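You operate a simulated robot arm through the tools that you are given. There is no shell and no other tool. Be economical: measure what you need, move in short steps, check, and stop when the job is done.

Carry out the task below with a simulated robot arm. There is one attempt and no reset: what you move stays moved.

TASK
Clamp the key in the jig, sand off its old glue with the rough block, then free it.
Fine: blue knob to HOLD, later to FREE; it stays in the jig, bar up; block back.

It is judged by the outcome, as a careful person would: the job done as asked, and still so three seconds after it is handed in. It fails if anything else is knocked over, pushed out of place, dropped, spilled or broken.

THE ROBOT
A 5-joint arm with a two-finger parallel gripper, fixed in place. Base frame: the origin is at the foot of the arm, x ahead of it, y to its left, z up; the work surface is at about z = 0. Lengths are in mm, angles in degrees, forces in N, time in s.
With the tool pointing down near the work surface it reaches from about 260 to 600 mm from the base axis. Its first joint turns from -66.0 to 66.0 degrees. The tool tilts only in the upright plane through the base axis and itself; it spins freely about its own axis. Payload 1.57 kg.
The tool frame sits at the grasp point between the pads (the TCP): z along the fingers, y along the line on which they close. The tips reach 30 mm beyond it. Largest opening 80 mm; finger width 17, thickness 12; the body of the gripper, 40 by 82 mm, starts 80 mm behind the TCP.
Orientation is that of the tool frame in the base frame, as a unit quaternion [w, x, y, z]. With the fingers straight down and closing along the base's y, the tool's x points along the base's -x, its y along +y and its z along -z.

THE INTERFACE
- The arm moves only by the tool servo_tool. Its argument "commands" is a list of rows, each a list of 7 numbers: the shift along the tool's x, y, z in units of 25 mm (1.0 is 25 mm), then the turn, a rotation vector about the tool's x, y, z in units of 5 degrees (1.0 is 5 degrees), then the opening, from 0 (shut) to 1 (fully open). In form: [[tx, ty, tz, ax, ay, az, claw], ...]. A call has 1 to 12 rows; each row shifts and turns the commanded pose from where the row before left it, along the tool's axes as they then stand. A call with a number of a shift or a turn outside -1 to 1 is refused whole. Rows are played at 5 a second. More than 50 mm and 8.6 degrees between two rows, or a gripper value outside its range, and nothing of the call is played. A pose out of reach is approached as far as the arm can. The call stops where the force on the tool passes 40 N (or 10 N more than at its start, if that is more) or the arm is blocked; 0.2 s more then pass. Each finger travels about 153 mm/s and halts on what it meets, pressing with about 33 N; the grip force reading is that of the motor and also rises with nothing between the fingers. The clock runs only during rows and for 0.2 s after the last one: add rows that do not move to give the fingers time. The reply holds the time, the measured pose of the TCP, the force on the tool along the base axes, the opening and the grip force, in the units named above and with some noise.
- Cameras (640 x 400 px; columns grow to the right, rows downward): "scene" is fixed at [32, 373.8, 542.4]; the picture's right is [-0.79, -0.62, 0.00], its down [-0.29, 0.37, -0.88] and it looks along [0.54, -0.70, -0.47] (base axes); focal length 309 px, centre (320, 200). "wrist" rides on the gripper at [72, -7, -122] in the tool frame; the picture's right is [0.09, 1.00, 0.00], its down [-0.84, 0.08, -0.54] and it looks along [-0.54, 0.05, 0.84] (tool axes); focal length 238 px, centre (320, 200). There is no depth. A picture from a camera that has moved, and an enlarged one, comes with that camera's place and axes in the base frame and with its lens. The place of the scene camera against the robot may be out by one fixed shift of up to 18 mm in any direction.
- snapshot(camera): a new picture of that camera. No time passes.
- zoom(camera, box): a new picture of the part [left, top, right, bottom] of that camera's present view, enlarged. No time passes.
- close_job(): hands the job in; it is judged then, once.

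Go step by step. Nothing tells you positions but the pictures and the camera data: compare them with the known pose of the tool, close in by small moves and look again before you grip or let go. The budget is 120 turns and 64 pictures, counting those below and the enlarged ones. Unless the task says otherwise, let go and move clear before handing in, and close with one line.

The tools are called after ">>>" as name(argument=value, ...) on one line, values as JSON. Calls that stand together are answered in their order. servo_tool: Moves the arm, as the interface text tells. Its arguments: {"type":"object","properties":{"commands":{"type":"array"}},"required":["commands"]} The other tools are called the same way: snapshot (camera) takes a picture; zoom (camera, box) takes an enlarged picture of a part of a camera's view; close_job () hands the job in.

At the start:

```text
t: 0.0
ee_pos: [327.7, -49.9, 400.3]
tool_rot: [0.0, -0.001, 1.0, 0.0]
wrist_force: [0.0, 0.8, 0.0]
opening: 79.9
grip_force: 0.1
```

scene: 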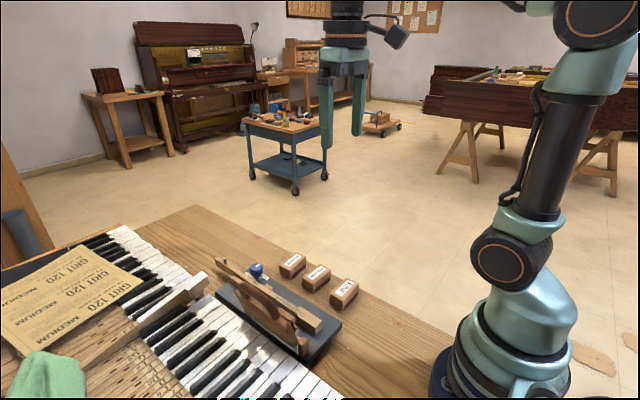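
wrist: 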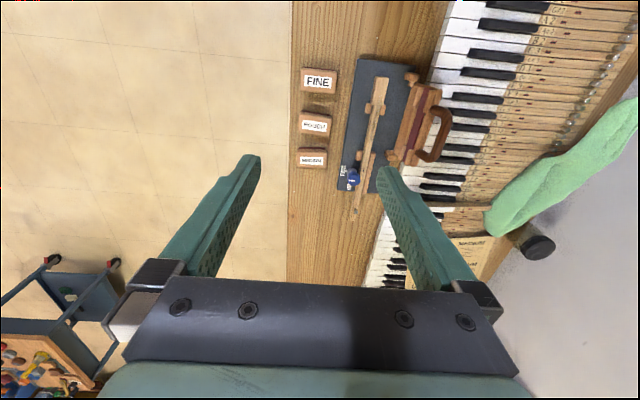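

I see a jig with a wooden key, a bar and a blue knob, and three labelled sanding blocks near the table edge. I'll zoom in to read the details.

>>> zoom(camera="scene", box=[200, 240, 370, 370])

>>> zoom(camera="wrist", box=[285, 50, 465, 230])

```text
3.08 times, centred on (285, 305) of scene
camera zoom: at [32.0, 373.8, 542.4], right [-0.79, -0.62, 0.0], down [-0.29, 0.37, -0.88], along [0.54, -0.7, -0.47], focal length 950 px, centre (428, -123)
```

zoom: 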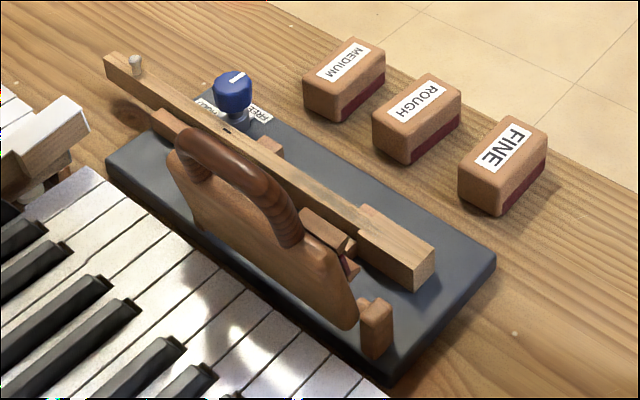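

```text
2.22 times, centred on (375, 140) of wrist
camera zoom: at [257.5, -56.8, 521.8], right [-0.09, 1.0, 0.0], down [0.84, 0.08, 0.54], along [0.54, 0.05, -0.84], focal length 530 px, centre (198, 333)
```

zoom: 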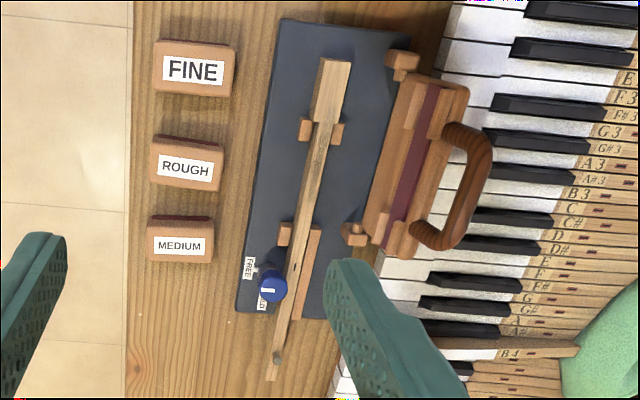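

The blocks run along x at about y=-55, with ROUGH near x=395. The jig spans about x 270–550 and y 13–123, the key lies along x at about y=62, and the knob is near (497, 38). I'll move in for a closer look.

>>> servo_tool(commands=[[0, 0.7, 1, 0, 0, 0, 1], [0, 0.7, 1, 0, 0, 0, 1], [0, 0.7, 1, 0, 0, 0, 1], [0, 0.7, 1, 0, 0, 0, 1], [0, 0, 1, 0, 0, 0, 1], [0, 0, 0, 0, 0, 0, 1]])

>>> snapshot(camera="wrist")

>>> zoom(camera="wrist", box=[240, 100, 440, 225])

>>> zoom(camera="scene", box=[205, 245, 285, 305])

>>> zoom(camera="scene", box=[270, 245, 370, 320])

```text
t: 1.4
ee_pos: [327.6, 19.6, 273.6]
tool_rot: [0.0, 0.0, 1.0, 0.0]
wrist_force: [-0.3, -0.2, -0.1]
opening: 80.0
grip_force: 0.1
```

```text
59 pictures are left
camera wrist: at [256.7, 13.3, 396.0], right [-0.09, 1.0, 0.0], down [0.84, 0.08, 0.54], along [0.54, 0.05, -0.84], focal length 238 px, centre (320, 200)
```

wrist: 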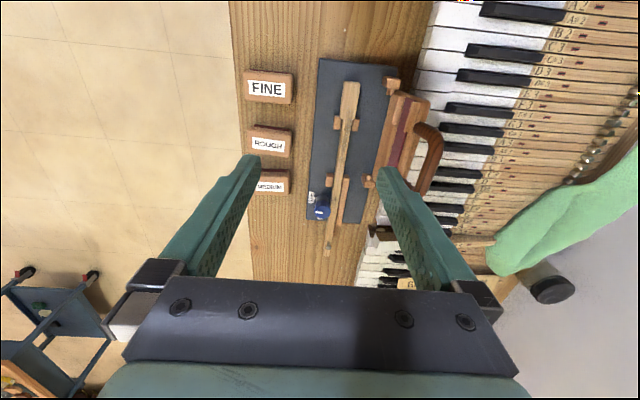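

```text
3.20 times, centred on (340, 162) of wrist
camera zoom: at [256.7, 13.3, 396.0], right [-0.09, 1.0, 0.0], down [0.84, 0.08, 0.54], along [0.54, 0.05, -0.84], focal length 763 px, centre (256, 320)
```

zoom: 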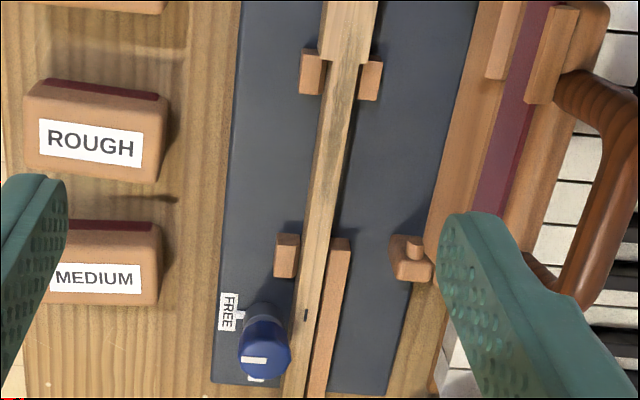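

```text
6.67 times, centred on (245, 275) of scene
camera zoom: at [32.0, 373.8, 542.4], right [-0.79, -0.62, 0.0], down [-0.29, 0.37, -0.88], along [0.54, -0.7, -0.47], focal length 2059 px, centre (820, -300)
```

zoom: 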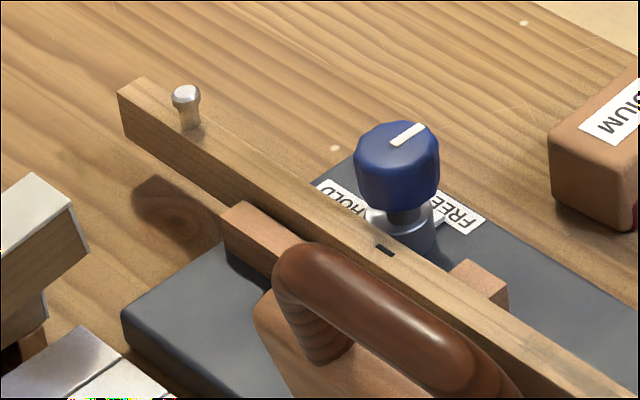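

```text
5.33 times, centred on (320, 282) of scene
camera zoom: at [32.0, 373.8, 542.4], right [-0.79, -0.62, 0.0], down [-0.29, 0.37, -0.88], along [0.54, -0.7, -0.47], focal length 1647 px, centre (320, -240)
```

zoom: 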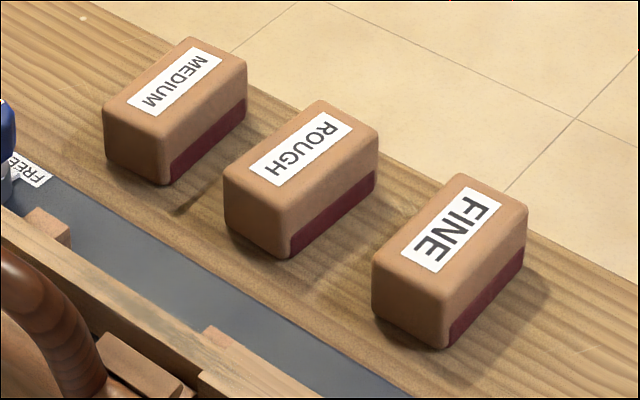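

>>> zoom(camera="wrist", box=[310, 70, 390, 130])

>>> zoom(camera="wrist", box=[300, 120, 380, 180])

>>> zoom(camera="scene", box=[240, 280, 350, 360])

```text
6.67 times, centred on (350, 100) of wrist
camera zoom: at [256.7, 13.3, 396.0], right [-0.09, 1.0, 0.0], down [0.84, 0.08, 0.54], along [0.54, 0.05, -0.84], focal length 1589 px, centre (120, 867)
```

zoom: 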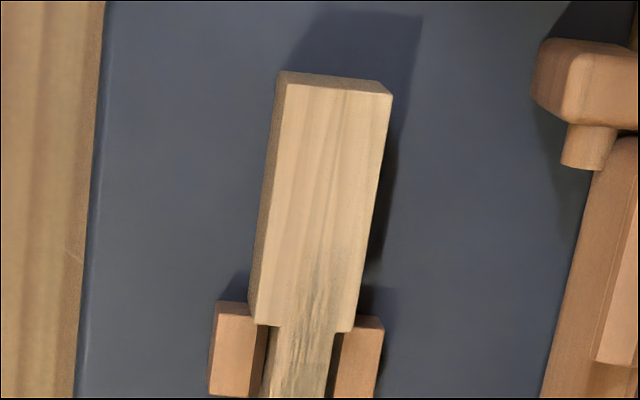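

```text
6.67 times, centred on (340, 150) of wrist
camera zoom: at [256.7, 13.3, 396.0], right [-0.09, 1.0, 0.0], down [0.84, 0.08, 0.54], along [0.54, 0.05, -0.84], focal length 1589 px, centre (187, 533)
```

zoom: 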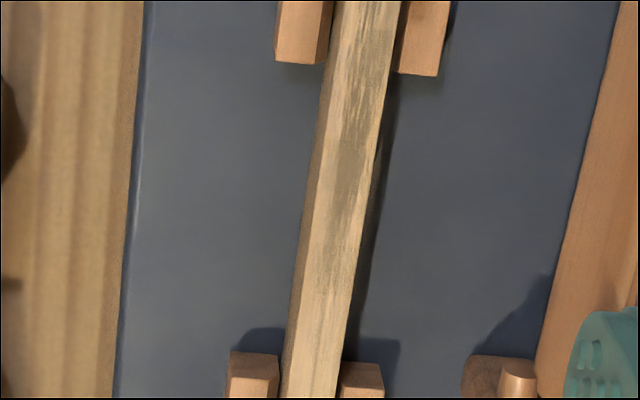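

```text
5.00 times, centred on (295, 320) of scene
camera zoom: at [32.0, 373.8, 542.4], right [-0.79, -0.62, 0.0], down [-0.29, 0.37, -0.88], along [0.54, -0.7, -0.47], focal length 1544 px, centre (445, -400)
```

zoom: 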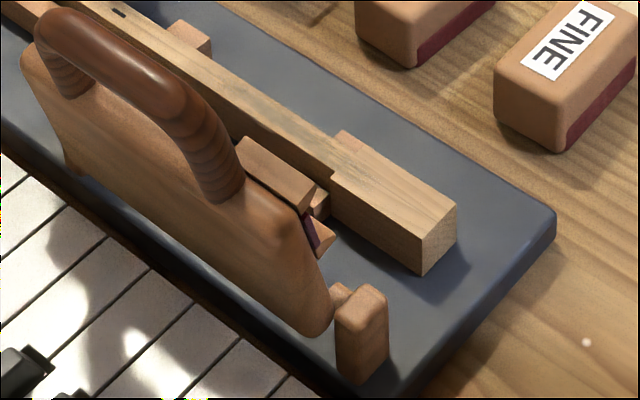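

The grey stain on the key near the head may be the glue. I'll turn the wrist so its camera looks toward +y, to see the inner side of the hinged bar and the knob.

>>> servo_tool(commands=[[0, 0, 0.2, 0, 0, -1, 1], [0, 0, 0.2, 0, 0, -1, 1], [0, 0, 0.2, 0, 0, -1, 1], [0, 0, 0.2, 0, 0, -1, 1], [0, 0, 0.2, 0, 0, -1, 1], [0, 0, 0.2, 0, 0, -1, 1], [0, 0, 0.2, 0, 0, -1, 1], [0, 0, 0.2, 0, 0, -1, 1], [0, 0, 0.2, 0, 0, -1, 1], [0, 0, 0.2, 0, 0, -1, 1], [0, 0, 0.2, 0, 0, -1, 1], [0, 0, 0.2, 0, 0, -1, 1]])

>>> servo_tool(commands=[[0, 0, 0, 0, 0, -1, 1], [0, 0, 0, 0, 0, -1, 1], [0, 0, 0, 0, 0, -1, 1], [0, 0, 0, 0, 0, -1, 1], [0, 0, 0, 0, 0, -1, 1], [0, 0, 0, 0, 0, -1, 1], [0, -1, 0, 0, 0, 0, 1], [0, -1, 0, 0, 0, 0, 1], [0, 0, 0, 0, 0, 0, 1]])

>>> snapshot(camera="wrist")

```text
t: 4.0
ee_pos: [328.3, 20.6, 215.1]
tool_rot: [0.0, -0.501, 0.866, 0.001]
wrist_force: [-0.7, -0.1, -0.1]
opening: 79.9
grip_force: 0.0
```

```text
t: 6.0
ee_pos: [377.8, 19.7, 214.1]
tool_rot: [0.0, 0.707, -0.707, 0.0]
wrist_force: [-0.2, 0.1, -0.9]
opening: 80.1
grip_force: 0.1
```

```text
52 pictures are left
camera wrist: at [386.2, -52.9, 336.8], right [-1.0, -0.09, 0.0], down [-0.08, 0.84, 0.54], along [-0.05, 0.54, -0.84], focal length 238 px, centre (320, 200)
```

wrist: 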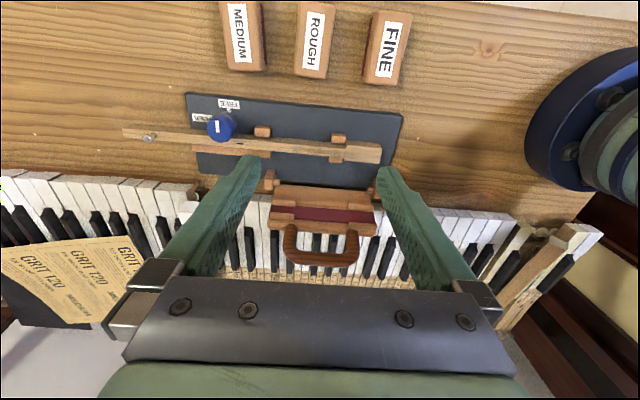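

>>> zoom(camera="wrist", box=[245, 110, 405, 270])

>>> zoom(camera="wrist", box=[180, 85, 270, 155])

>>> zoom(camera="scene", box=[205, 245, 285, 305])

```text
2.50 times, centred on (325, 190) of wrist
camera zoom: at [386.2, -52.9, 336.8], right [-1.0, -0.09, 0.0], down [-0.08, 0.84, 0.54], along [-0.05, 0.54, -0.84], focal length 596 px, centre (308, 225)
```

zoom: 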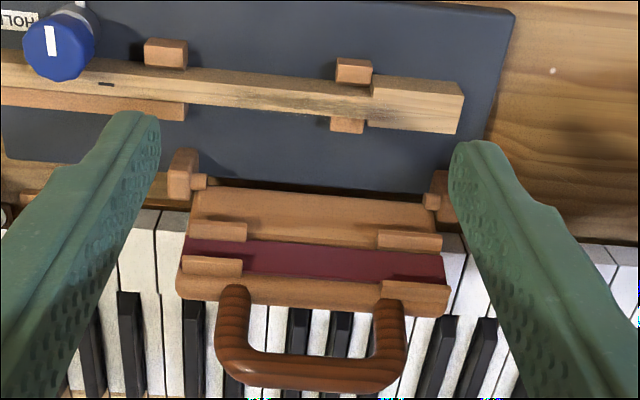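

```text
5.71 times, centred on (225, 120) of wrist
camera zoom: at [386.2, -52.9, 336.8], right [-1.0, -0.09, 0.0], down [-0.08, 0.84, 0.54], along [-0.05, 0.54, -0.84], focal length 1362 px, centre (863, 657)
```

zoom: 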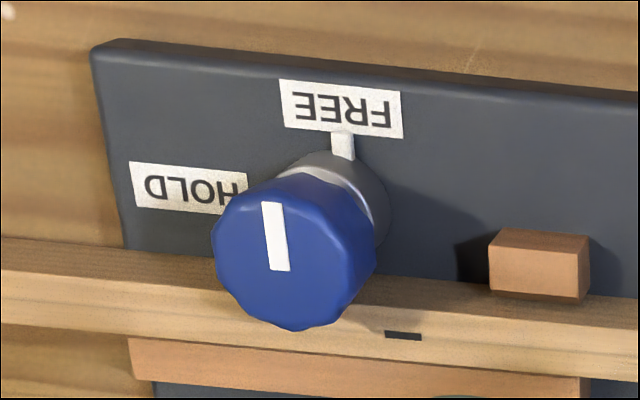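

```text
6.67 times, centred on (245, 275) of scene
camera zoom: at [32.0, 373.8, 542.4], right [-0.79, -0.62, 0.0], down [-0.29, 0.37, -0.88], along [0.54, -0.7, -0.47], focal length 2059 px, centre (820, -300)
```

zoom: 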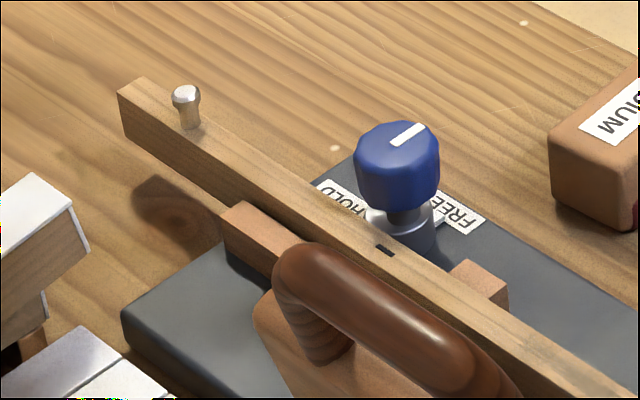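

The knob points to FREE (toward -y) and HOLD is toward +x, so it needs a 90° counter-clockwise turn seen from above. The bar is already up. I'll hover above the knob, near (497, 40), to align with it.

>>> servo_tool(commands=[[-0.16, -0.95, 0.5, 0, 0, 0, 1], [-0.16, -0.95, 0.5, 0, 0, 0, 1], [-0.16, -0.95, 0.5, 0, 0, 0, 1], [-0.16, -0.95, 0.5, 0, 0, 0, 1], [-0.16, -0.95, 0.5, 0, 0, 0, 1], [0, 0, 0, 0, 0, 0, 1]])

>>> snapshot(camera="wrist")

>>> zoom(camera="scene", box=[180, 180, 340, 300])

```text
t: 7.4
ee_pos: [496.7, 39.0, 154.0]
tool_rot: [-0.001, 0.708, -0.706, 0.0]
wrist_force: [-0.1, 0.1, -0.2]
opening: 80.2
grip_force: 0.1
```

```text
48 pictures are left
camera wrist: at [504.6, -33.5, 275.6], right [-1.0, -0.09, 0.0], down [-0.08, 0.84, 0.54], along [-0.05, 0.54, -0.84], focal length 238 px, centre (320, 200)
```

wrist: 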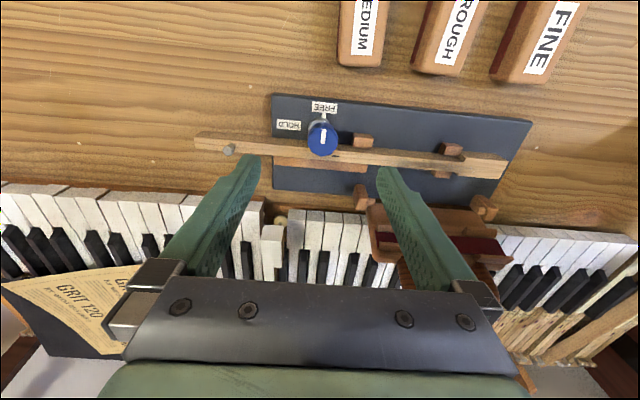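

```text
3.33 times, centred on (260, 240) of scene
camera zoom: at [32.0, 373.8, 542.4], right [-0.79, -0.62, 0.0], down [-0.29, 0.37, -0.88], along [0.54, -0.7, -0.47], focal length 1030 px, centre (520, 67)
```

zoom: 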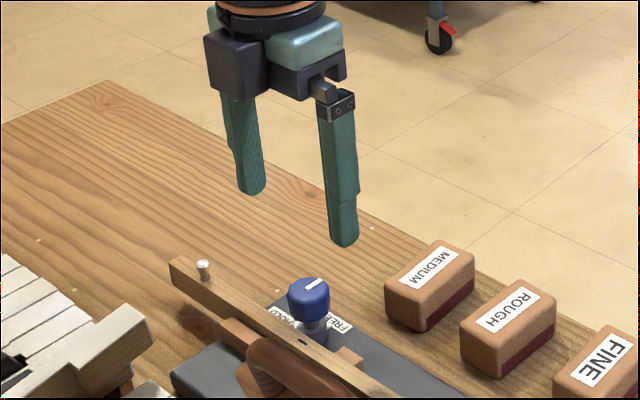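

The knob top is almost under the TCP. I'll correct by about 2 mm and descend to recheck.

>>> servo_tool(commands=[[-0.06, 0.06, 1, 0, 0, 0, 0.9], [0, 0, 1, 0, 0, 0, 0.9], [0, 0, 0, 0, 0, 0, 0.9]])

>>> zoom(camera="wrist", box=[240, 80, 400, 220])

>>> zoom(camera="scene", box=[205, 225, 285, 295])

```text
t: 8.2
ee_pos: [497.7, 40.5, 102.8]
tool_rot: [0.0, 0.707, -0.707, -0.001]
wrist_force: [0.7, -0.6, -0.1]
opening: 71.9
grip_force: 0.1
```

```text
2.86 times, centred on (320, 150) of wrist
camera zoom: at [504.9, -31.7, 225.2], right [-1.0, -0.09, 0.0], down [-0.08, 0.84, 0.54], along [-0.05, 0.54, -0.84], focal length 681 px, centre (320, 343)
```

zoom: 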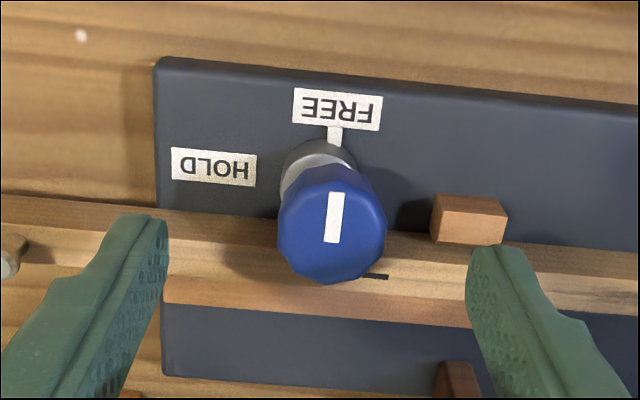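

```text
5.71 times, centred on (245, 260) of scene
camera zoom: at [32.0, 373.8, 542.4], right [-0.79, -0.62, 0.0], down [-0.29, 0.37, -0.88], along [0.54, -0.7, -0.47], focal length 1765 px, centre (749, -143)
```

zoom: 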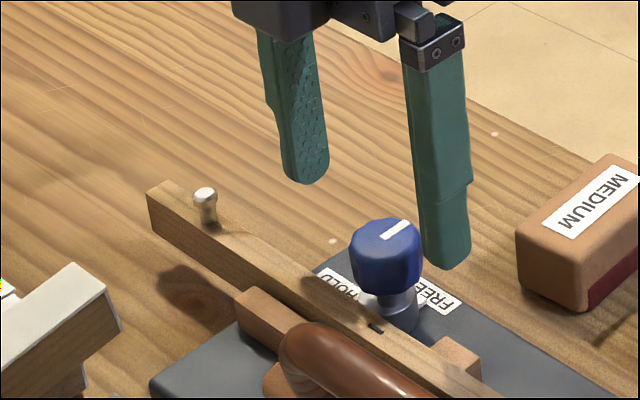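

>>> servo_tool(commands=[[0, 0.13, 0.6, 0, 0, 0, 0.75], [0, 0, 0.6, 0, 0, 0, 0.7], [0, 0, 0, 0, 0, 0, 0.7]])

>>> zoom(camera="wrist", box=[240, 80, 400, 220])

>>> zoom(camera="scene", box=[205, 225, 285, 295])

```text
t: 9.0
ee_pos: [492.2, 42.4, 73.4]
tool_rot: [0.0, -0.707, 0.707, 0.0]
wrist_force: [-0.7, -0.4, -0.6]
opening: 55.7
grip_force: 0.1
```

```text
2.86 times, centred on (320, 150) of wrist
camera zoom: at [499.7, -30.3, 196.3], right [-1.0, -0.09, 0.0], down [-0.08, 0.84, 0.54], along [-0.05, 0.54, -0.84], focal length 681 px, centre (320, 343)
```

zoom: 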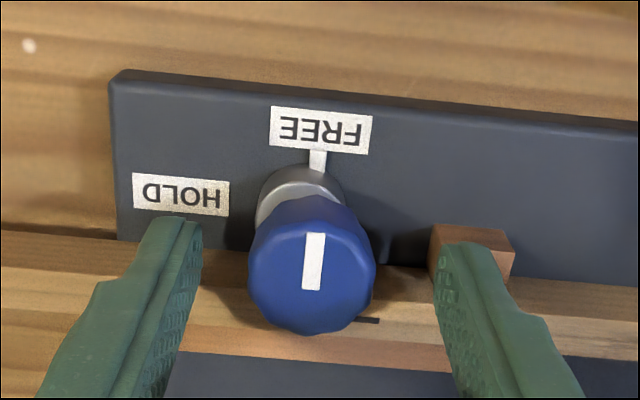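

```text
5.71 times, centred on (245, 260) of scene
camera zoom: at [32.0, 373.8, 542.4], right [-0.79, -0.62, 0.0], down [-0.29, 0.37, -0.88], along [0.54, -0.7, -0.47], focal length 1765 px, centre (749, -143)
```

zoom: 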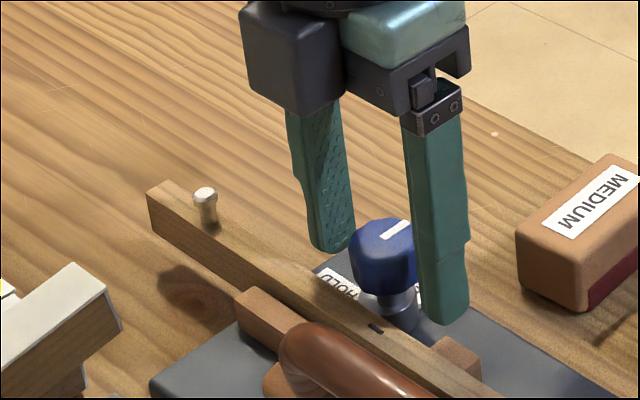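

The tips are about level with the lower part of the knob and about 8 mm above the key top. I'll nudge slightly and close on it.

>>> servo_tool(commands=[[0.1, -0.06, 0, 0, 0, 0, 0.55], [0, 0, 0, 0, 0, 0, 0.3], [0, 0, 0, 0, 0, 0, 0.3], [0, 0, 0, 0, 0, 0, 0.3]])

>>> zoom(camera="wrist", box=[240, 80, 400, 220])

>>> zoom(camera="scene", box=[205, 225, 285, 295])

```text
t: 10.0
ee_pos: [494.0, 40.0, 74.6]
tool_rot: [0.001, -0.707, 0.707, 0.0]
wrist_force: [3.2, 4.6, -0.3]
opening: 27.8
grip_force: 32.4
```

```text
2.86 times, centred on (320, 150) of wrist
camera zoom: at [501.8, -32.6, 196.2], right [-1.0, -0.09, 0.0], down [-0.08, 0.84, 0.54], along [-0.05, 0.54, -0.84], focal length 681 px, centre (320, 343)
```

zoom: 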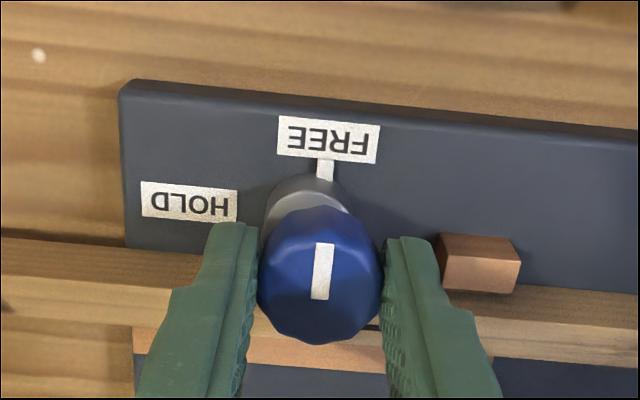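

```text
5.71 times, centred on (245, 260) of scene
camera zoom: at [32.0, 373.8, 542.4], right [-0.79, -0.62, 0.0], down [-0.29, 0.37, -0.88], along [0.54, -0.7, -0.47], focal length 1765 px, centre (749, -143)
```

zoom: 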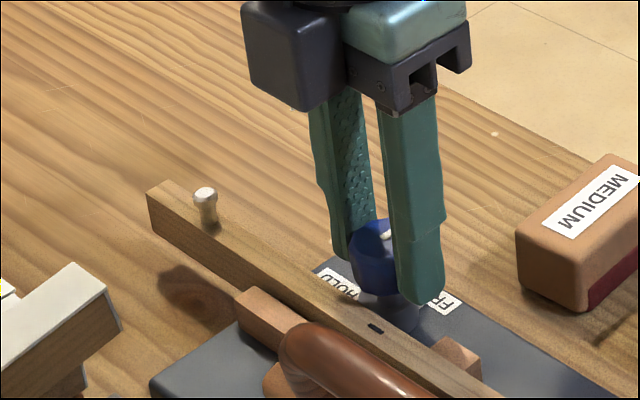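

Gripped at 27.8 mm. I'll turn counter-clockwise, testing a few steps first.

>>> servo_tool(commands=[[0, 0, 0, 0, 0, -1, 0.3], [0, 0, 0, 0, 0, -1, 0.3], [0, 0, 0, 0, 0, -1, 0.3], [0, 0, 0, 0, 0, -1, 0.3]])

>>> zoom(camera="wrist", box=[240, 80, 400, 220])

```text
t: 11.0
ee_pos: [492.9, 38.9, 75.1]
tool_rot: [-0.001, 0.82, -0.572, 0.0]
wrist_force: [-10.7, 7.4, 23.6]
opening: 27.9
grip_force: 32.8
```

```text
2.86 times, centred on (320, 150) of wrist
camera zoom: at [526.2, -25.9, 196.2], right [-0.9, -0.43, 0.0], down [-0.36, 0.76, 0.54], along [-0.23, 0.49, -0.84], focal length 681 px, centre (320, 343)
```

zoom: 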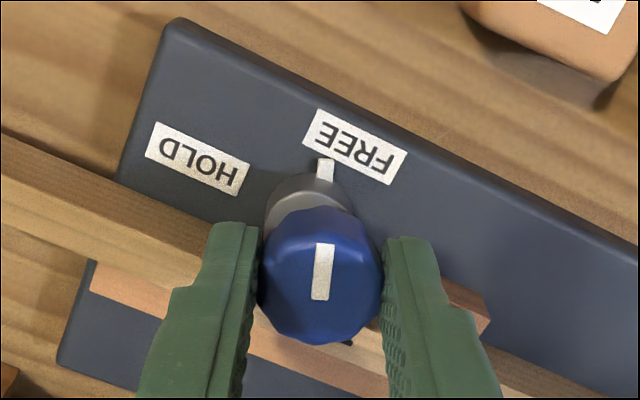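

>>> servo_tool(commands=[[0, 0, 0, 0, 0, -1, 0.3], [0, 0, 0, 0, 0, -1, 0.3], [0, 0, 0, 0, 0, 0, 0.3]])

```text
t: 11.8
ee_pos: [495.3, 41.0, 72.0]
tool_rot: [0.0, 0.867, -0.499, 0.001]
wrist_force: [-6.8, 8.7, 24.8]
opening: 28.1
grip_force: 32.7
```

>>> zoom(camera="scene", box=[215, 235, 285, 295])

```text
6.67 times, centred on (250, 265) of scene
camera zoom: at [31.9, 373.8, 542.4], right [-0.79, -0.62, 0.0], down [-0.29, 0.37, -0.88], along [0.54, -0.7, -0.47], focal length 2059 px, centre (787, -233)
```

zoom: 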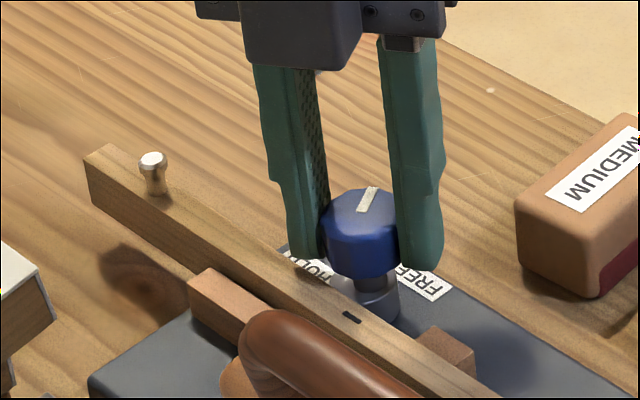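

The finger coming round may be brushing the key top. I'll raise slightly and watch the force.

>>> servo_tool(commands=[[0, 0, -0.08, 0, 0, 0, 0.3], [0, 0, 0, 0, 0, 0, 0.3]])

```text
t: 12.4
ee_pos: [493.7, 37.5, 73.1]
tool_rot: [0.0, 0.866, -0.501, 0.0]
wrist_force: [9.0, -1.9, -0.5]
opening: 28.0
grip_force: 33.7
```

That relieved it, so it was contact. I'll raise 2 mm more and continue turning.

>>> servo_tool(commands=[[0, 0, -0.1, 0, 0, 0, 0.3], [0, 0, 0, 0, 0, -1, 0.3], [0, 0, 0, 0, 0, -1, 0.3], [0, 0, 0, 0, 0, -1, 0.3], [0, 0, 0, 0, 0, -1, 0.3]])

>>> zoom(camera="wrist", box=[240, 80, 400, 220])

```text
t: 13.6
ee_pos: [493.5, 38.8, 76.5]
tool_rot: [0.001, 0.94, -0.341, -0.001]
wrist_force: [3.4, -0.4, -1.1]
opening: 27.9
grip_force: 33.1
```

```text
2.86 times, centred on (320, 150) of wrist
camera zoom: at [554.3, -2.7, 197.7], right [-0.57, -0.82, 0.0], down [-0.69, 0.48, 0.54], along [-0.45, 0.31, -0.84], focal length 681 px, centre (320, 343)
```

zoom: 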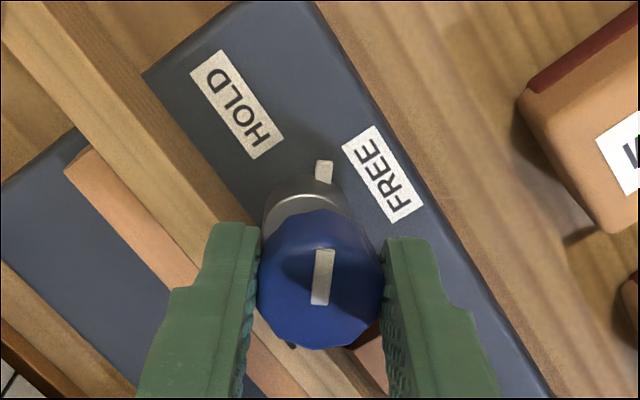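

>>> servo_tool(commands=[[0, 0, 0, 0, 0, -1, 0.3], [0, 0, 0, 0, 0, -1, 0.3], [0, 0, 0, 0, 0, -1, 0.3], [0, 0, 0, 0, 0, -1, 0.3], [0, 0, 0, 0, 0, -1, 0.3], [0, 0, 0, 0, 0, -1, 0.3], [0, 0, 0, 0, 0, -1, 0.3], [0, 0, 0, 0, 0, -1, 0.3]])

>>> zoom(camera="wrist", box=[240, 80, 400, 220])

```text
t: 15.4
ee_pos: [489.8, 59.2, 76.3]
tool_rot: [0.0, 1.0, -0.006, -0.002]
wrist_force: [2.3, -0.8, -16.8]
opening: 28.1
grip_force: 33.4
out of reach, approached as far as the arm can: row 8
```

```text
2.86 times, centred on (320, 150) of wrist
camera zoom: at [564.2, 64.7, 198.2], right [0.08, -1.0, 0.0], down [-0.84, -0.07, 0.54], along [-0.54, -0.04, -0.84], focal length 681 px, centre (320, 343)
```

zoom: 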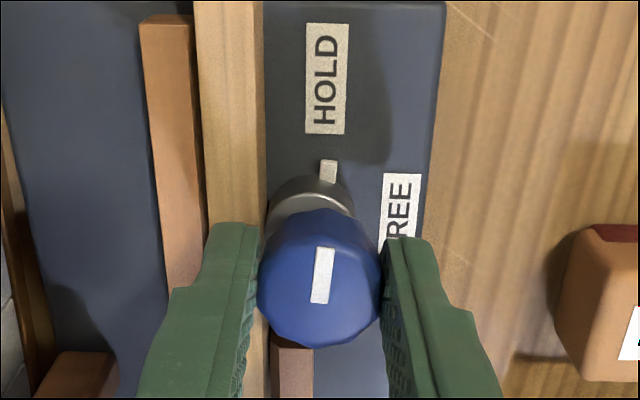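

>>> snapshot(camera="scene")

>>> servo_tool(commands=[[0, 0, 0, 0, 0, 0, 0.3]])

```text
36 pictures are left
```

scene: 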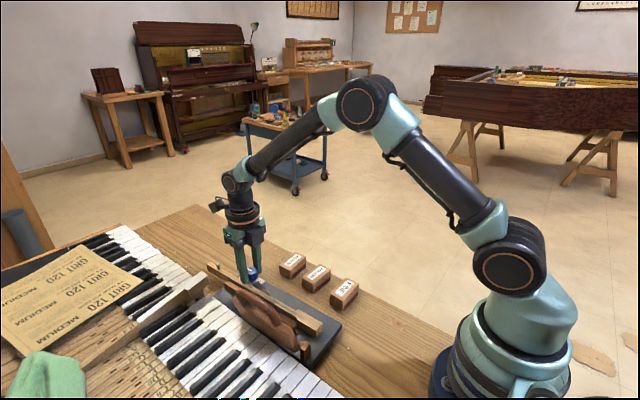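

```text
t: 15.8
ee_pos: [492.1, 58.9, 76.4]
tool_rot: [0.0, 1.0, -0.005, -0.001]
wrist_force: [0.8, -1.0, -16.7]
opening: 28.0
grip_force: 32.9
```

The last step ran out of spin range and the arm swung sideways, so the jig seems to have been dragged. I'll check against the first picture.

>>> zoom(camera="scene", box=[200, 240, 370, 370])

```text
3.08 times, centred on (285, 305) of scene
camera zoom: at [32.1, 373.8, 542.4], right [-0.79, -0.62, 0.0], down [-0.29, 0.37, -0.88], along [0.54, -0.7, -0.47], focal length 950 px, centre (428, -123)
```

zoom: 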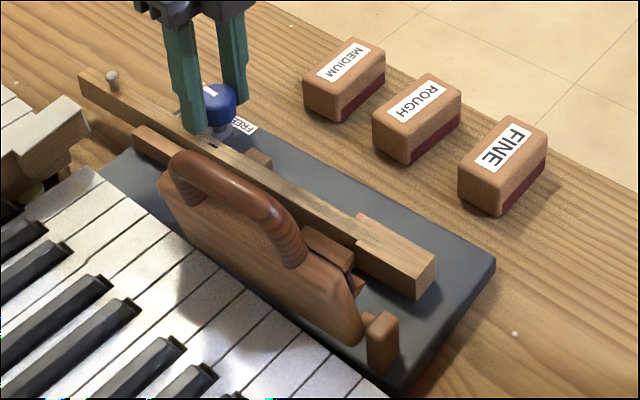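

The jig pivoted about 5° around its near end, pulled by the arm. I'll back the spin off in small steps so the arm swings back and brings the jig with it.

>>> servo_tool(commands=[[0, 0, 0, 0, 0, 0.1, 0.3], [0, 0, 0, 0, 0, 0.1, 0.3], [0, 0, 0, 0, 0, 0.1, 0.3], [0, 0, 0, 0, 0, 0, 0.3]])

```text
t: 16.8
ee_pos: [490.0, 58.5, 75.6]
tool_rot: [0.0, 1.0, -0.013, -0.002]
wrist_force: [-4.7, 1.1, -16.8]
opening: 28.0
grip_force: 33.2
```

>>> servo_tool(commands=[[0, 0.16, 0, 0, 0, 0.1, 0.3], [0, 0.16, 0, 0, 0, 0.1, 0.3], [0, 0.16, 0, 0, 0, 0.1, 0.3], [0, 0, 0, 0, 0, 0, 0.3]])

>>> zoom(camera="scene", box=[200, 240, 370, 370])

```text
t: 17.8
ee_pos: [491.1, 47.5, 76.0]
tool_rot: [0.001, 1.0, -0.026, 0.0]
wrist_force: [-5.3, 1.7, -18.5]
opening: 28.1
grip_force: 33.5
```

```text
3.08 times, centred on (285, 305) of scene
camera zoom: at [32.1, 373.8, 542.4], right [-0.79, -0.62, 0.0], down [-0.29, 0.37, -0.88], along [0.54, -0.7, -0.47], focal length 950 px, centre (428, -123)
```

zoom: 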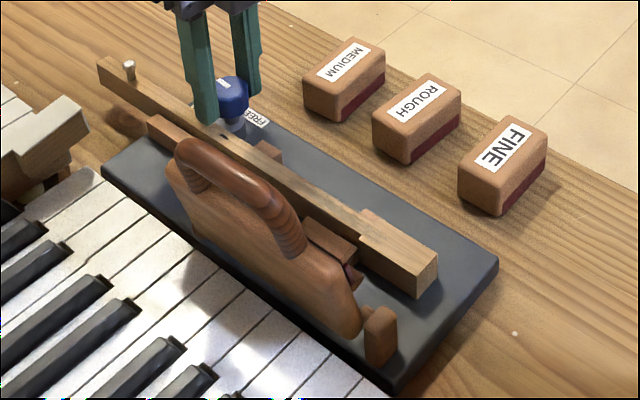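

>>> servo_tool(commands=[[0.04, 0.15, 0, 0, 0, 0.1, 0.3], [0.04, 0.14, 0, 0, 0, 0.1, 0.3], [0, 0, 0, 0, 0, 0, 0.3]])

>>> zoom(camera="scene", box=[200, 240, 370, 370])

```text
t: 18.6
ee_pos: [492.6, 39.8, 75.9]
tool_rot: [0.0, 0.999, -0.034, -0.001]
wrist_force: [-5.7, 2.6, -17.6]
opening: 27.9
grip_force: 33.1
```

```text
3.08 times, centred on (285, 305) of scene
camera zoom: at [32.1, 373.8, 542.4], right [-0.79, -0.62, 0.0], down [-0.29, 0.37, -0.88], along [0.54, -0.7, -0.47], focal length 950 px, centre (428, -123)
```

zoom: 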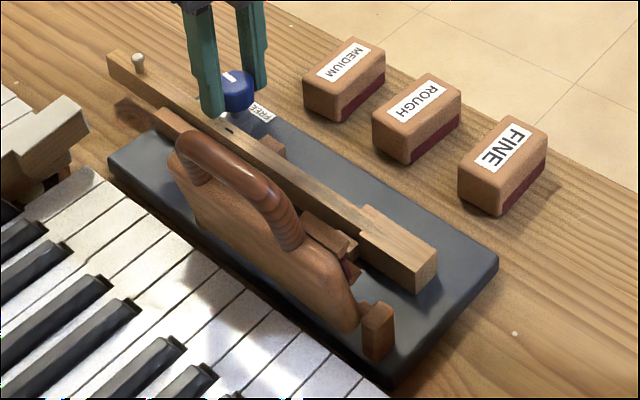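

The jig is nearly back, about 2–3 mm off at most. I'll make a small trim and then check the knob pointer.

>>> servo_tool(commands=[[0.08, -0.1, 0, 0, 0, 0, 0.3], [0, 0, 0, 0, 0, 0, 0.3]])

>>> zoom(camera="scene", box=[200, 240, 370, 370])

>>> zoom(camera="wrist", box=[240, 80, 400, 220])

```text
t: 19.2
ee_pos: [495.6, 42.6, 77.0]
tool_rot: [0.001, 0.999, -0.034, -0.001]
wrist_force: [-5.6, 2.1, -19.1]
opening: 27.8
grip_force: 32.5
```

```text
3.08 times, centred on (285, 305) of scene
camera zoom: at [32.1, 373.8, 542.4], right [-0.79, -0.62, 0.0], down [-0.29, 0.37, -0.88], along [0.54, -0.7, -0.47], focal length 950 px, centre (428, -123)
```

zoom: 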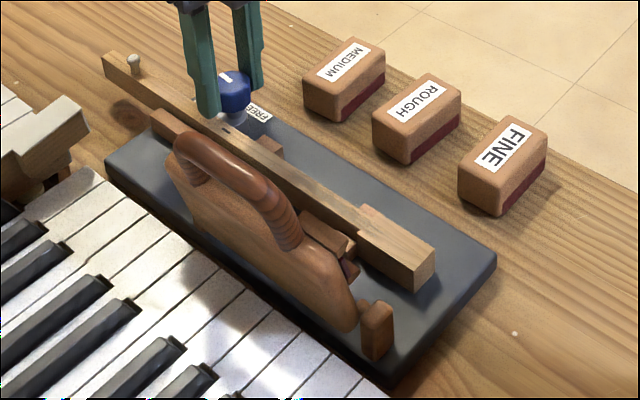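

```text
2.86 times, centred on (320, 150) of wrist
camera zoom: at [568.2, 43.0, 198.5], right [0.02, -1.0, 0.0], down [-0.84, -0.02, 0.54], along [-0.54, -0.01, -0.84], focal length 681 px, centre (320, 343)
```

zoom: 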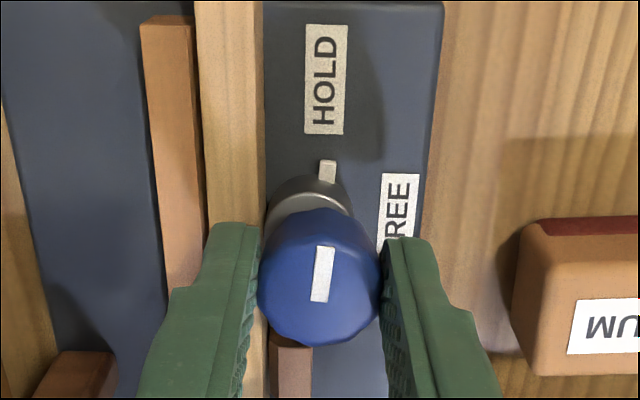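

The jig now matches its original picture within a pixel, and the pointer is at HOLD. The downward force suggests I'm lifting the jig slightly, so I'll lower until it's relieved, then release.

>>> servo_tool(commands=[[0, 0, 0.06, 0, 0, 0, 0.3], [0, 0, 0, 0, 0, 0, 0.3]])

```text
t: 19.8
ee_pos: [495.7, 43.5, 75.8]
tool_rot: [0.0, 0.999, -0.035, 0.0]
wrist_force: [-7.5, -0.4, -13.6]
opening: 28.2
grip_force: 32.9
```

>>> servo_tool(commands=[[0, 0, 0.08, 0, 0, 0, 0.3], [0, 0, 0, 0, 0, 0, 0.3]])

```text
t: 20.4
ee_pos: [494.1, 41.8, 75.1]
tool_rot: [0.0, 0.999, -0.036, 0.0]
wrist_force: [-18.8, -4.2, 19.2]
opening: 28.0
grip_force: 33.3
```

>>> servo_tool(commands=[[0, 0, -0.04, 0, 0, 0, 0.3], [0, 0, 0, 0, 0, 0, 0.4], [0, 0, 0, 0, 0, 0, 0.55], [0, 0, 0, 0, 0, 0, 0.55]])

>>> servo_tool(commands=[[0, 0, -1, 0, 0, 0, 0.55], [0, 0, -1, 0, 0, 0, 0.6], [0, 0, -1, 0, 0, 0, 0.6]])

>>> zoom(camera="scene", box=[200, 240, 370, 370])

>>> snapshot(camera="wrist")

```text
t: 21.4
ee_pos: [496.2, 42.2, 73.6]
tool_rot: [0.0, 0.999, -0.036, 0.0]
wrist_force: [-1.3, -0.6, -0.2]
opening: 44.0
grip_force: 0.2
```

```text
t: 22.2
ee_pos: [497.2, 40.2, 147.4]
tool_rot: [0.0, 0.999, -0.034, 0.0]
wrist_force: [-0.1, -0.1, 0.1]
opening: 47.9
grip_force: 0.0
```

```text
3.08 times, centred on (285, 305) of scene
camera zoom: at [32.0, 373.8, 542.4], right [-0.79, -0.62, 0.0], down [-0.29, 0.37, -0.88], along [0.54, -0.7, -0.47], focal length 950 px, centre (428, -123)
```

zoom: 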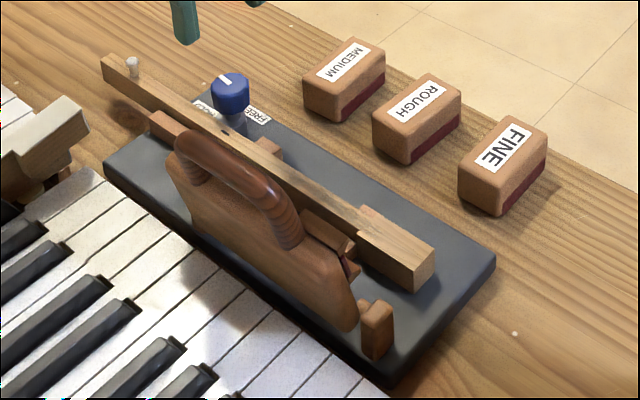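

```text
29 pictures are left
camera wrist: at [569.8, 41.0, 270.2], right [0.02, -1.0, 0.0], down [-0.84, -0.02, 0.54], along [-0.54, -0.01, -0.84], focal length 238 px, centre (320, 200)
```

wrist: 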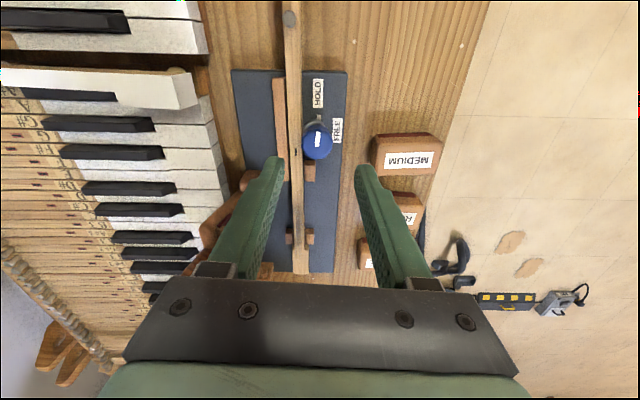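

The knob is at HOLD and the jig is in place. Next I'll fetch the ROUGH block by turning the spin back and moving above it.

>>> servo_tool(commands=[[0, 0, 0, 0, 0, 1, 0.8], [0, 0, 0, 0, 0, 1, 0.8], [0, 0, 0, 0, 0, 1, 0.8], [0, 0, 0, 0, 0, 1, 0.8], [0, 0, 0, 0, 0, 1, 0.8], [0, 0, 0, 0, 0, 1, 0.8], [0, 0, 0, 0, 0, 1, 0.8], [0, 0, 0, 0, 0, 1, 0.8], [0, 0, 0, 0, 0, 1, 0.8], [0, 0, 0, 0, 0, 1, 0.8], [0, 0, 0, 0, 0, 1, 0.8], [0, 0, 0, 0, 0, 1, 0.8]])

>>> servo_tool(commands=[[0, 0, 0, 0, 0, 1, 0.8], [0, 0, 0, 0, 0, 1, 0.8], [0, 0, 0, 0, 0, 1, 0.8], [0, 0, 0, 0, 0, 1, 0.8], [0, 0, 0, 0, 0, 1, 0.8], [0, 0, 0, 0, 0, 0.2, 0.8], [1, 1, 0, 0, 0, 0, 0.8], [1, 1, 0, 0, 0, 0, 0.8], [1, 1, 0, 0, 0, 0, 0.8], [1, 1, 0, 0, 0, 0, 0.8], [0, 0, 0, 0, 0, 0, 0.8]])

>>> snapshot(camera="wrist")

```text
t: 24.8
ee_pos: [493.9, 42.5, 148.6]
tool_rot: [0.0, 0.848, -0.53, 0.0]
wrist_force: [-0.2, 0.2, 0.5]
opening: 64.3
grip_force: 0.0
```

```text
t: 27.2
ee_pos: [393.2, -57.7, 144.7]
tool_rot: [0.0, -0.707, 0.707, 0.0]
wrist_force: [-0.1, -1.0, 0.6]
opening: 64.1
grip_force: 0.2
```

```text
28 pictures are left
camera wrist: at [402.5, -131.2, 266.8], right [-1.0, -0.09, 0.0], down [-0.08, 0.84, 0.54], along [-0.05, 0.54, -0.84], focal length 238 px, centre (320, 200)
```

wrist: 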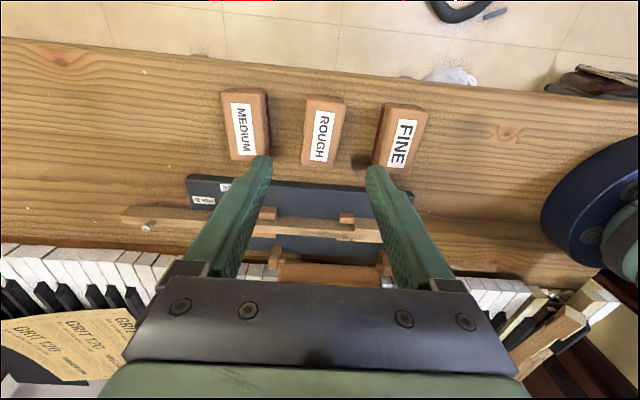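

>>> servo_tool(commands=[[0, 0.1, 1, 0, 0, 0, 0.8], [0, 0, 1, 0, 0, 0, 0.8], [0, 0, 0.8, 0, 0, 0, 0.8], [0, 0, 0, 0, 0, 0, 0.8]])

>>> snapshot(camera="wrist")

>>> zoom(camera="scene", box=[260, 220, 380, 320])

```text
t: 28.2
ee_pos: [393.3, -57.8, 77.3]
tool_rot: [0.0, 0.708, -0.707, 0.0]
wrist_force: [0.1, 1.1, 0.8]
opening: 64.1
grip_force: 0.1
```

```text
27 pictures are left
camera wrist: at [401.6, -130.2, 199.3], right [-1.0, -0.09, 0.0], down [-0.08, 0.84, 0.54], along [-0.05, 0.54, -0.84], focal length 238 px, centre (320, 200)
```

wrist: 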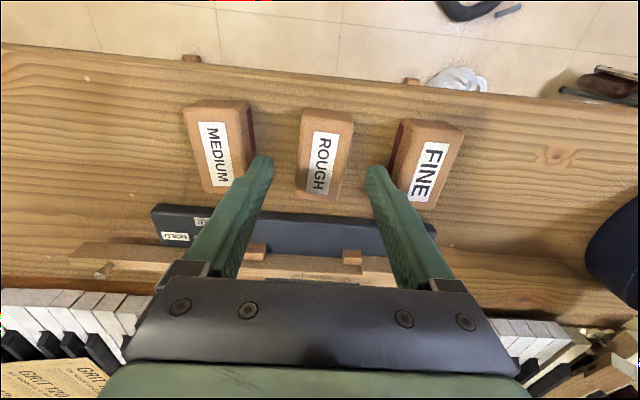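

```text
4.00 times, centred on (320, 270) of scene
camera zoom: at [32.0, 373.8, 542.4], right [-0.79, -0.62, 0.0], down [-0.29, 0.37, -0.88], along [0.54, -0.7, -0.47], focal length 1236 px, centre (320, -80)
```

zoom: 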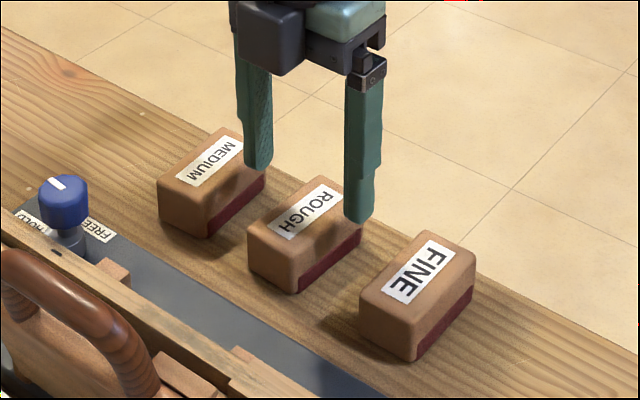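

The maroon abrasive shows on both long lower sides, so it covers the block's underside. I'll descend and grip ROUGH along x.

>>> servo_tool(commands=[[0.1, 0.1, 0.6, 0, 0, 0, 0.8], [0, 0, 0.58, 0, 0, 0, 0.8], [0, 0, 0, 0, 0, 0, 0.7], [0, 0, 0, 0, 0, 0, 0.3], [0, 0, 0, 0, 0, 0, 0.3], [0, 0, 0, 0, 0, 0, 0.3]])

>>> zoom(camera="scene", box=[260, 220, 380, 320])

```text
t: 29.6
ee_pos: [389.9, -59.6, 48.2]
tool_rot: [0.0, -0.707, 0.707, -0.001]
wrist_force: [1.0, -0.1, 0.1]
opening: 39.0
grip_force: 33.0
```

```text
4.00 times, centred on (320, 270) of scene
camera zoom: at [32.0, 373.8, 542.4], right [-0.79, -0.62, 0.0], down [-0.29, 0.37, -0.88], along [0.54, -0.7, -0.47], focal length 1236 px, centre (320, -80)
```

zoom: 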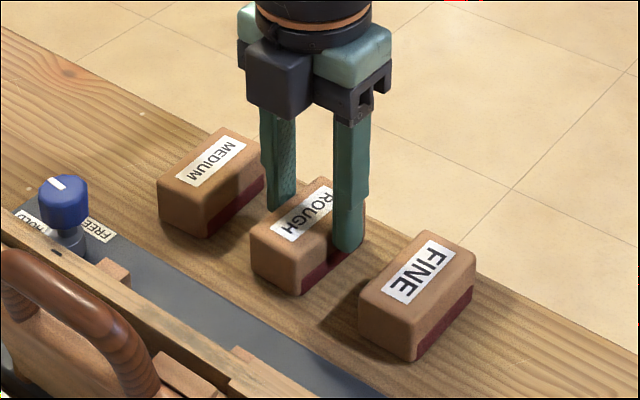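

The block is held, 39 mm wide, with TCP about 48 mm above its underside. I'll lift it and look at the cheeks beside the key from partway.

>>> servo_tool(commands=[[0, 0, -1, 0, 0, 0, 0.3], [0, 0, -1, 0, 0, 0, 0.3], [0, 0, -1, 0, 0, 0, 0.3], [0, 0, -1, 0, 0, 0, 0.3], [-0.5, 0, -0.5, 0, 0, 0, 0.3], [-0.5, 0, 0, 0, 0, 0, 0.3], [0, 0, 0, 0, 0, 0, 0.3]])

>>> zoom(camera="wrist", box=[240, 130, 400, 250])

>>> zoom(camera="scene", box=[240, 270, 340, 345])

```text
t: 31.2
ee_pos: [389.4, -34.4, 160.5]
tool_rot: [0.0, 0.707, -0.707, 0.0]
wrist_force: [0.2, 0.1, -0.5]
opening: 38.8
grip_force: 32.9
```

```text
3.33 times, centred on (320, 190) of wrist
camera zoom: at [397.0, -107.0, 283.6], right [-1.0, -0.09, 0.0], down [-0.08, 0.84, 0.54], along [-0.05, 0.54, -0.84], focal length 794 px, centre (320, 233)
```

zoom: 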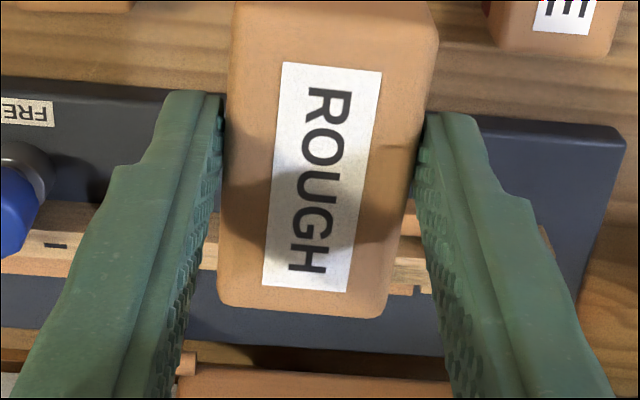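

```text
5.33 times, centred on (290, 308) of scene
camera zoom: at [32.0, 373.8, 542.4], right [-0.79, -0.62, 0.0], down [-0.29, 0.37, -0.88], along [0.54, -0.7, -0.47], focal length 1647 px, centre (480, -373)
```

zoom: 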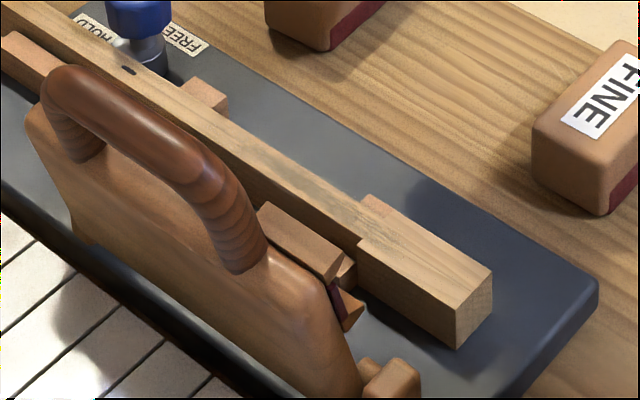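

The cheeks are no higher than the key top and the bar leans well away, so the block can sweep along the key. I'll move over the glue patch and descend gently.

>>> servo_tool(commands=[[-0.9, 0, 0, 0, 0, 0, 0.3], [-0.9, 0, 0, 0, 0, 0, 0.3], [-0.9, 0, 0, 0, 0, 0, 0.3], [-0.8, 0, 0, 0, 0, 0, 0.3], [0, 0, 0.8, 0, 0, 0, 0.3], [0, 0, 0.8, 0, 0, 0, 0.3], [0, 0, 0.6, 0, 0, 0, 0.3], [0, 0, 0, 0, 0, 0, 0.3]])

>>> zoom(camera="scene", box=[220, 240, 350, 350])

```text
t: 33.0
ee_pos: [387.7, 54.2, 107.6]
tool_rot: [0.0, -0.707, 0.707, 0.0]
wrist_force: [-0.3, 0.0, -0.3]
opening: 38.6
grip_force: 32.9
```

```text
3.64 times, centred on (285, 295) of scene
camera zoom: at [32.0, 373.8, 542.4], right [-0.79, -0.62, 0.0], down [-0.29, 0.37, -0.88], along [0.54, -0.7, -0.47], focal length 1123 px, centre (447, -146)
```

zoom: 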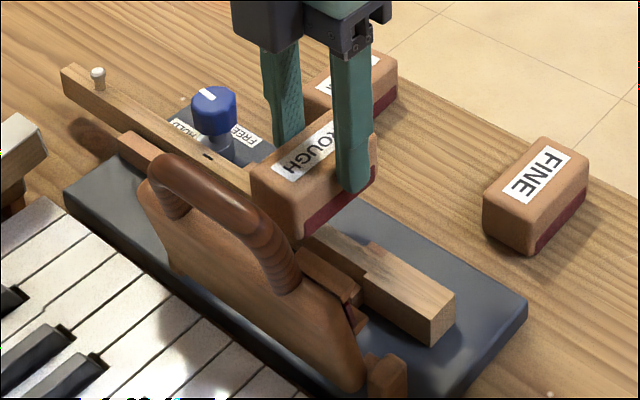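

>>> servo_tool(commands=[[0, 0, 0.12, 0, 0, 0, 0.3], [0, 0, 0.12, 0, 0, 0, 0.3], [0, 0, 0.12, 0, 0, 0, 0.3], [0, 0, 0.12, 0, 0, 0, 0.3], [0, 0, 0, 0, 0, 0, 0.3]])

```text
t: 34.2
ee_pos: [389.8, 53.5, 94.8]
tool_rot: [0.0, -0.707, 0.707, 0.0]
wrist_force: [-0.1, -1.0, -0.8]
opening: 38.7
grip_force: 33.4
```

>>> servo_tool(commands=[[0, 0, 0.06, 0, 0, 0, 0.3], [0, 0, 0.06, 0, 0, 0, 0.3], [0, 0, 0.06, 0, 0, 0, 0.3], [0, 0, 0.06, 0, 0, 0, 0.3], [0, 0, 0, 0, 0, 0, 0.3]])

```text
t: 35.4
ee_pos: [389.4, 54.2, 89.6]
tool_rot: [0.0, -0.707, 0.707, 0.0]
wrist_force: [0.6, 0.6, -0.3]
opening: 38.5
grip_force: 33.0
```

>>> servo_tool(commands=[[0, 0, 0.06, 0, 0, 0, 0.3], [0, 0, 0.06, 0, 0, 0, 0.3], [0, 0, 0.04, 0, 0, 0, 0.3], [0, 0, 0, 0, 0, 0, 0.3]])

```text
t: 36.4
ee_pos: [391.0, 51.8, 85.4]
tool_rot: [0.0, -0.707, 0.707, 0.0]
wrist_force: [-9.9, -2.8, 31.6]
opening: 38.1
grip_force: 32.8
```

The block is on the key at TCP z≈86. I'll ease the pressure slightly and start strokes along the key.

>>> servo_tool(commands=[[0, 0, -0.04, 0, 0, 0, 0.3], [0, 0.3, 0, 0, 0, 0, 0.3], [0, 0.3, 0, 0, 0, 0, 0.3], [0, 0.3, 0, 0, 0, 0, 0.3], [0, 0, 0, 0, 0, 0, 0.3]])

```text
t: 37.6
ee_pos: [369.5, 54.1, 85.4]
tool_rot: [-0.001, 0.707, -0.707, 0.001]
wrist_force: [6.0, -0.7, 15.4]
opening: 38.3
grip_force: 32.6
```

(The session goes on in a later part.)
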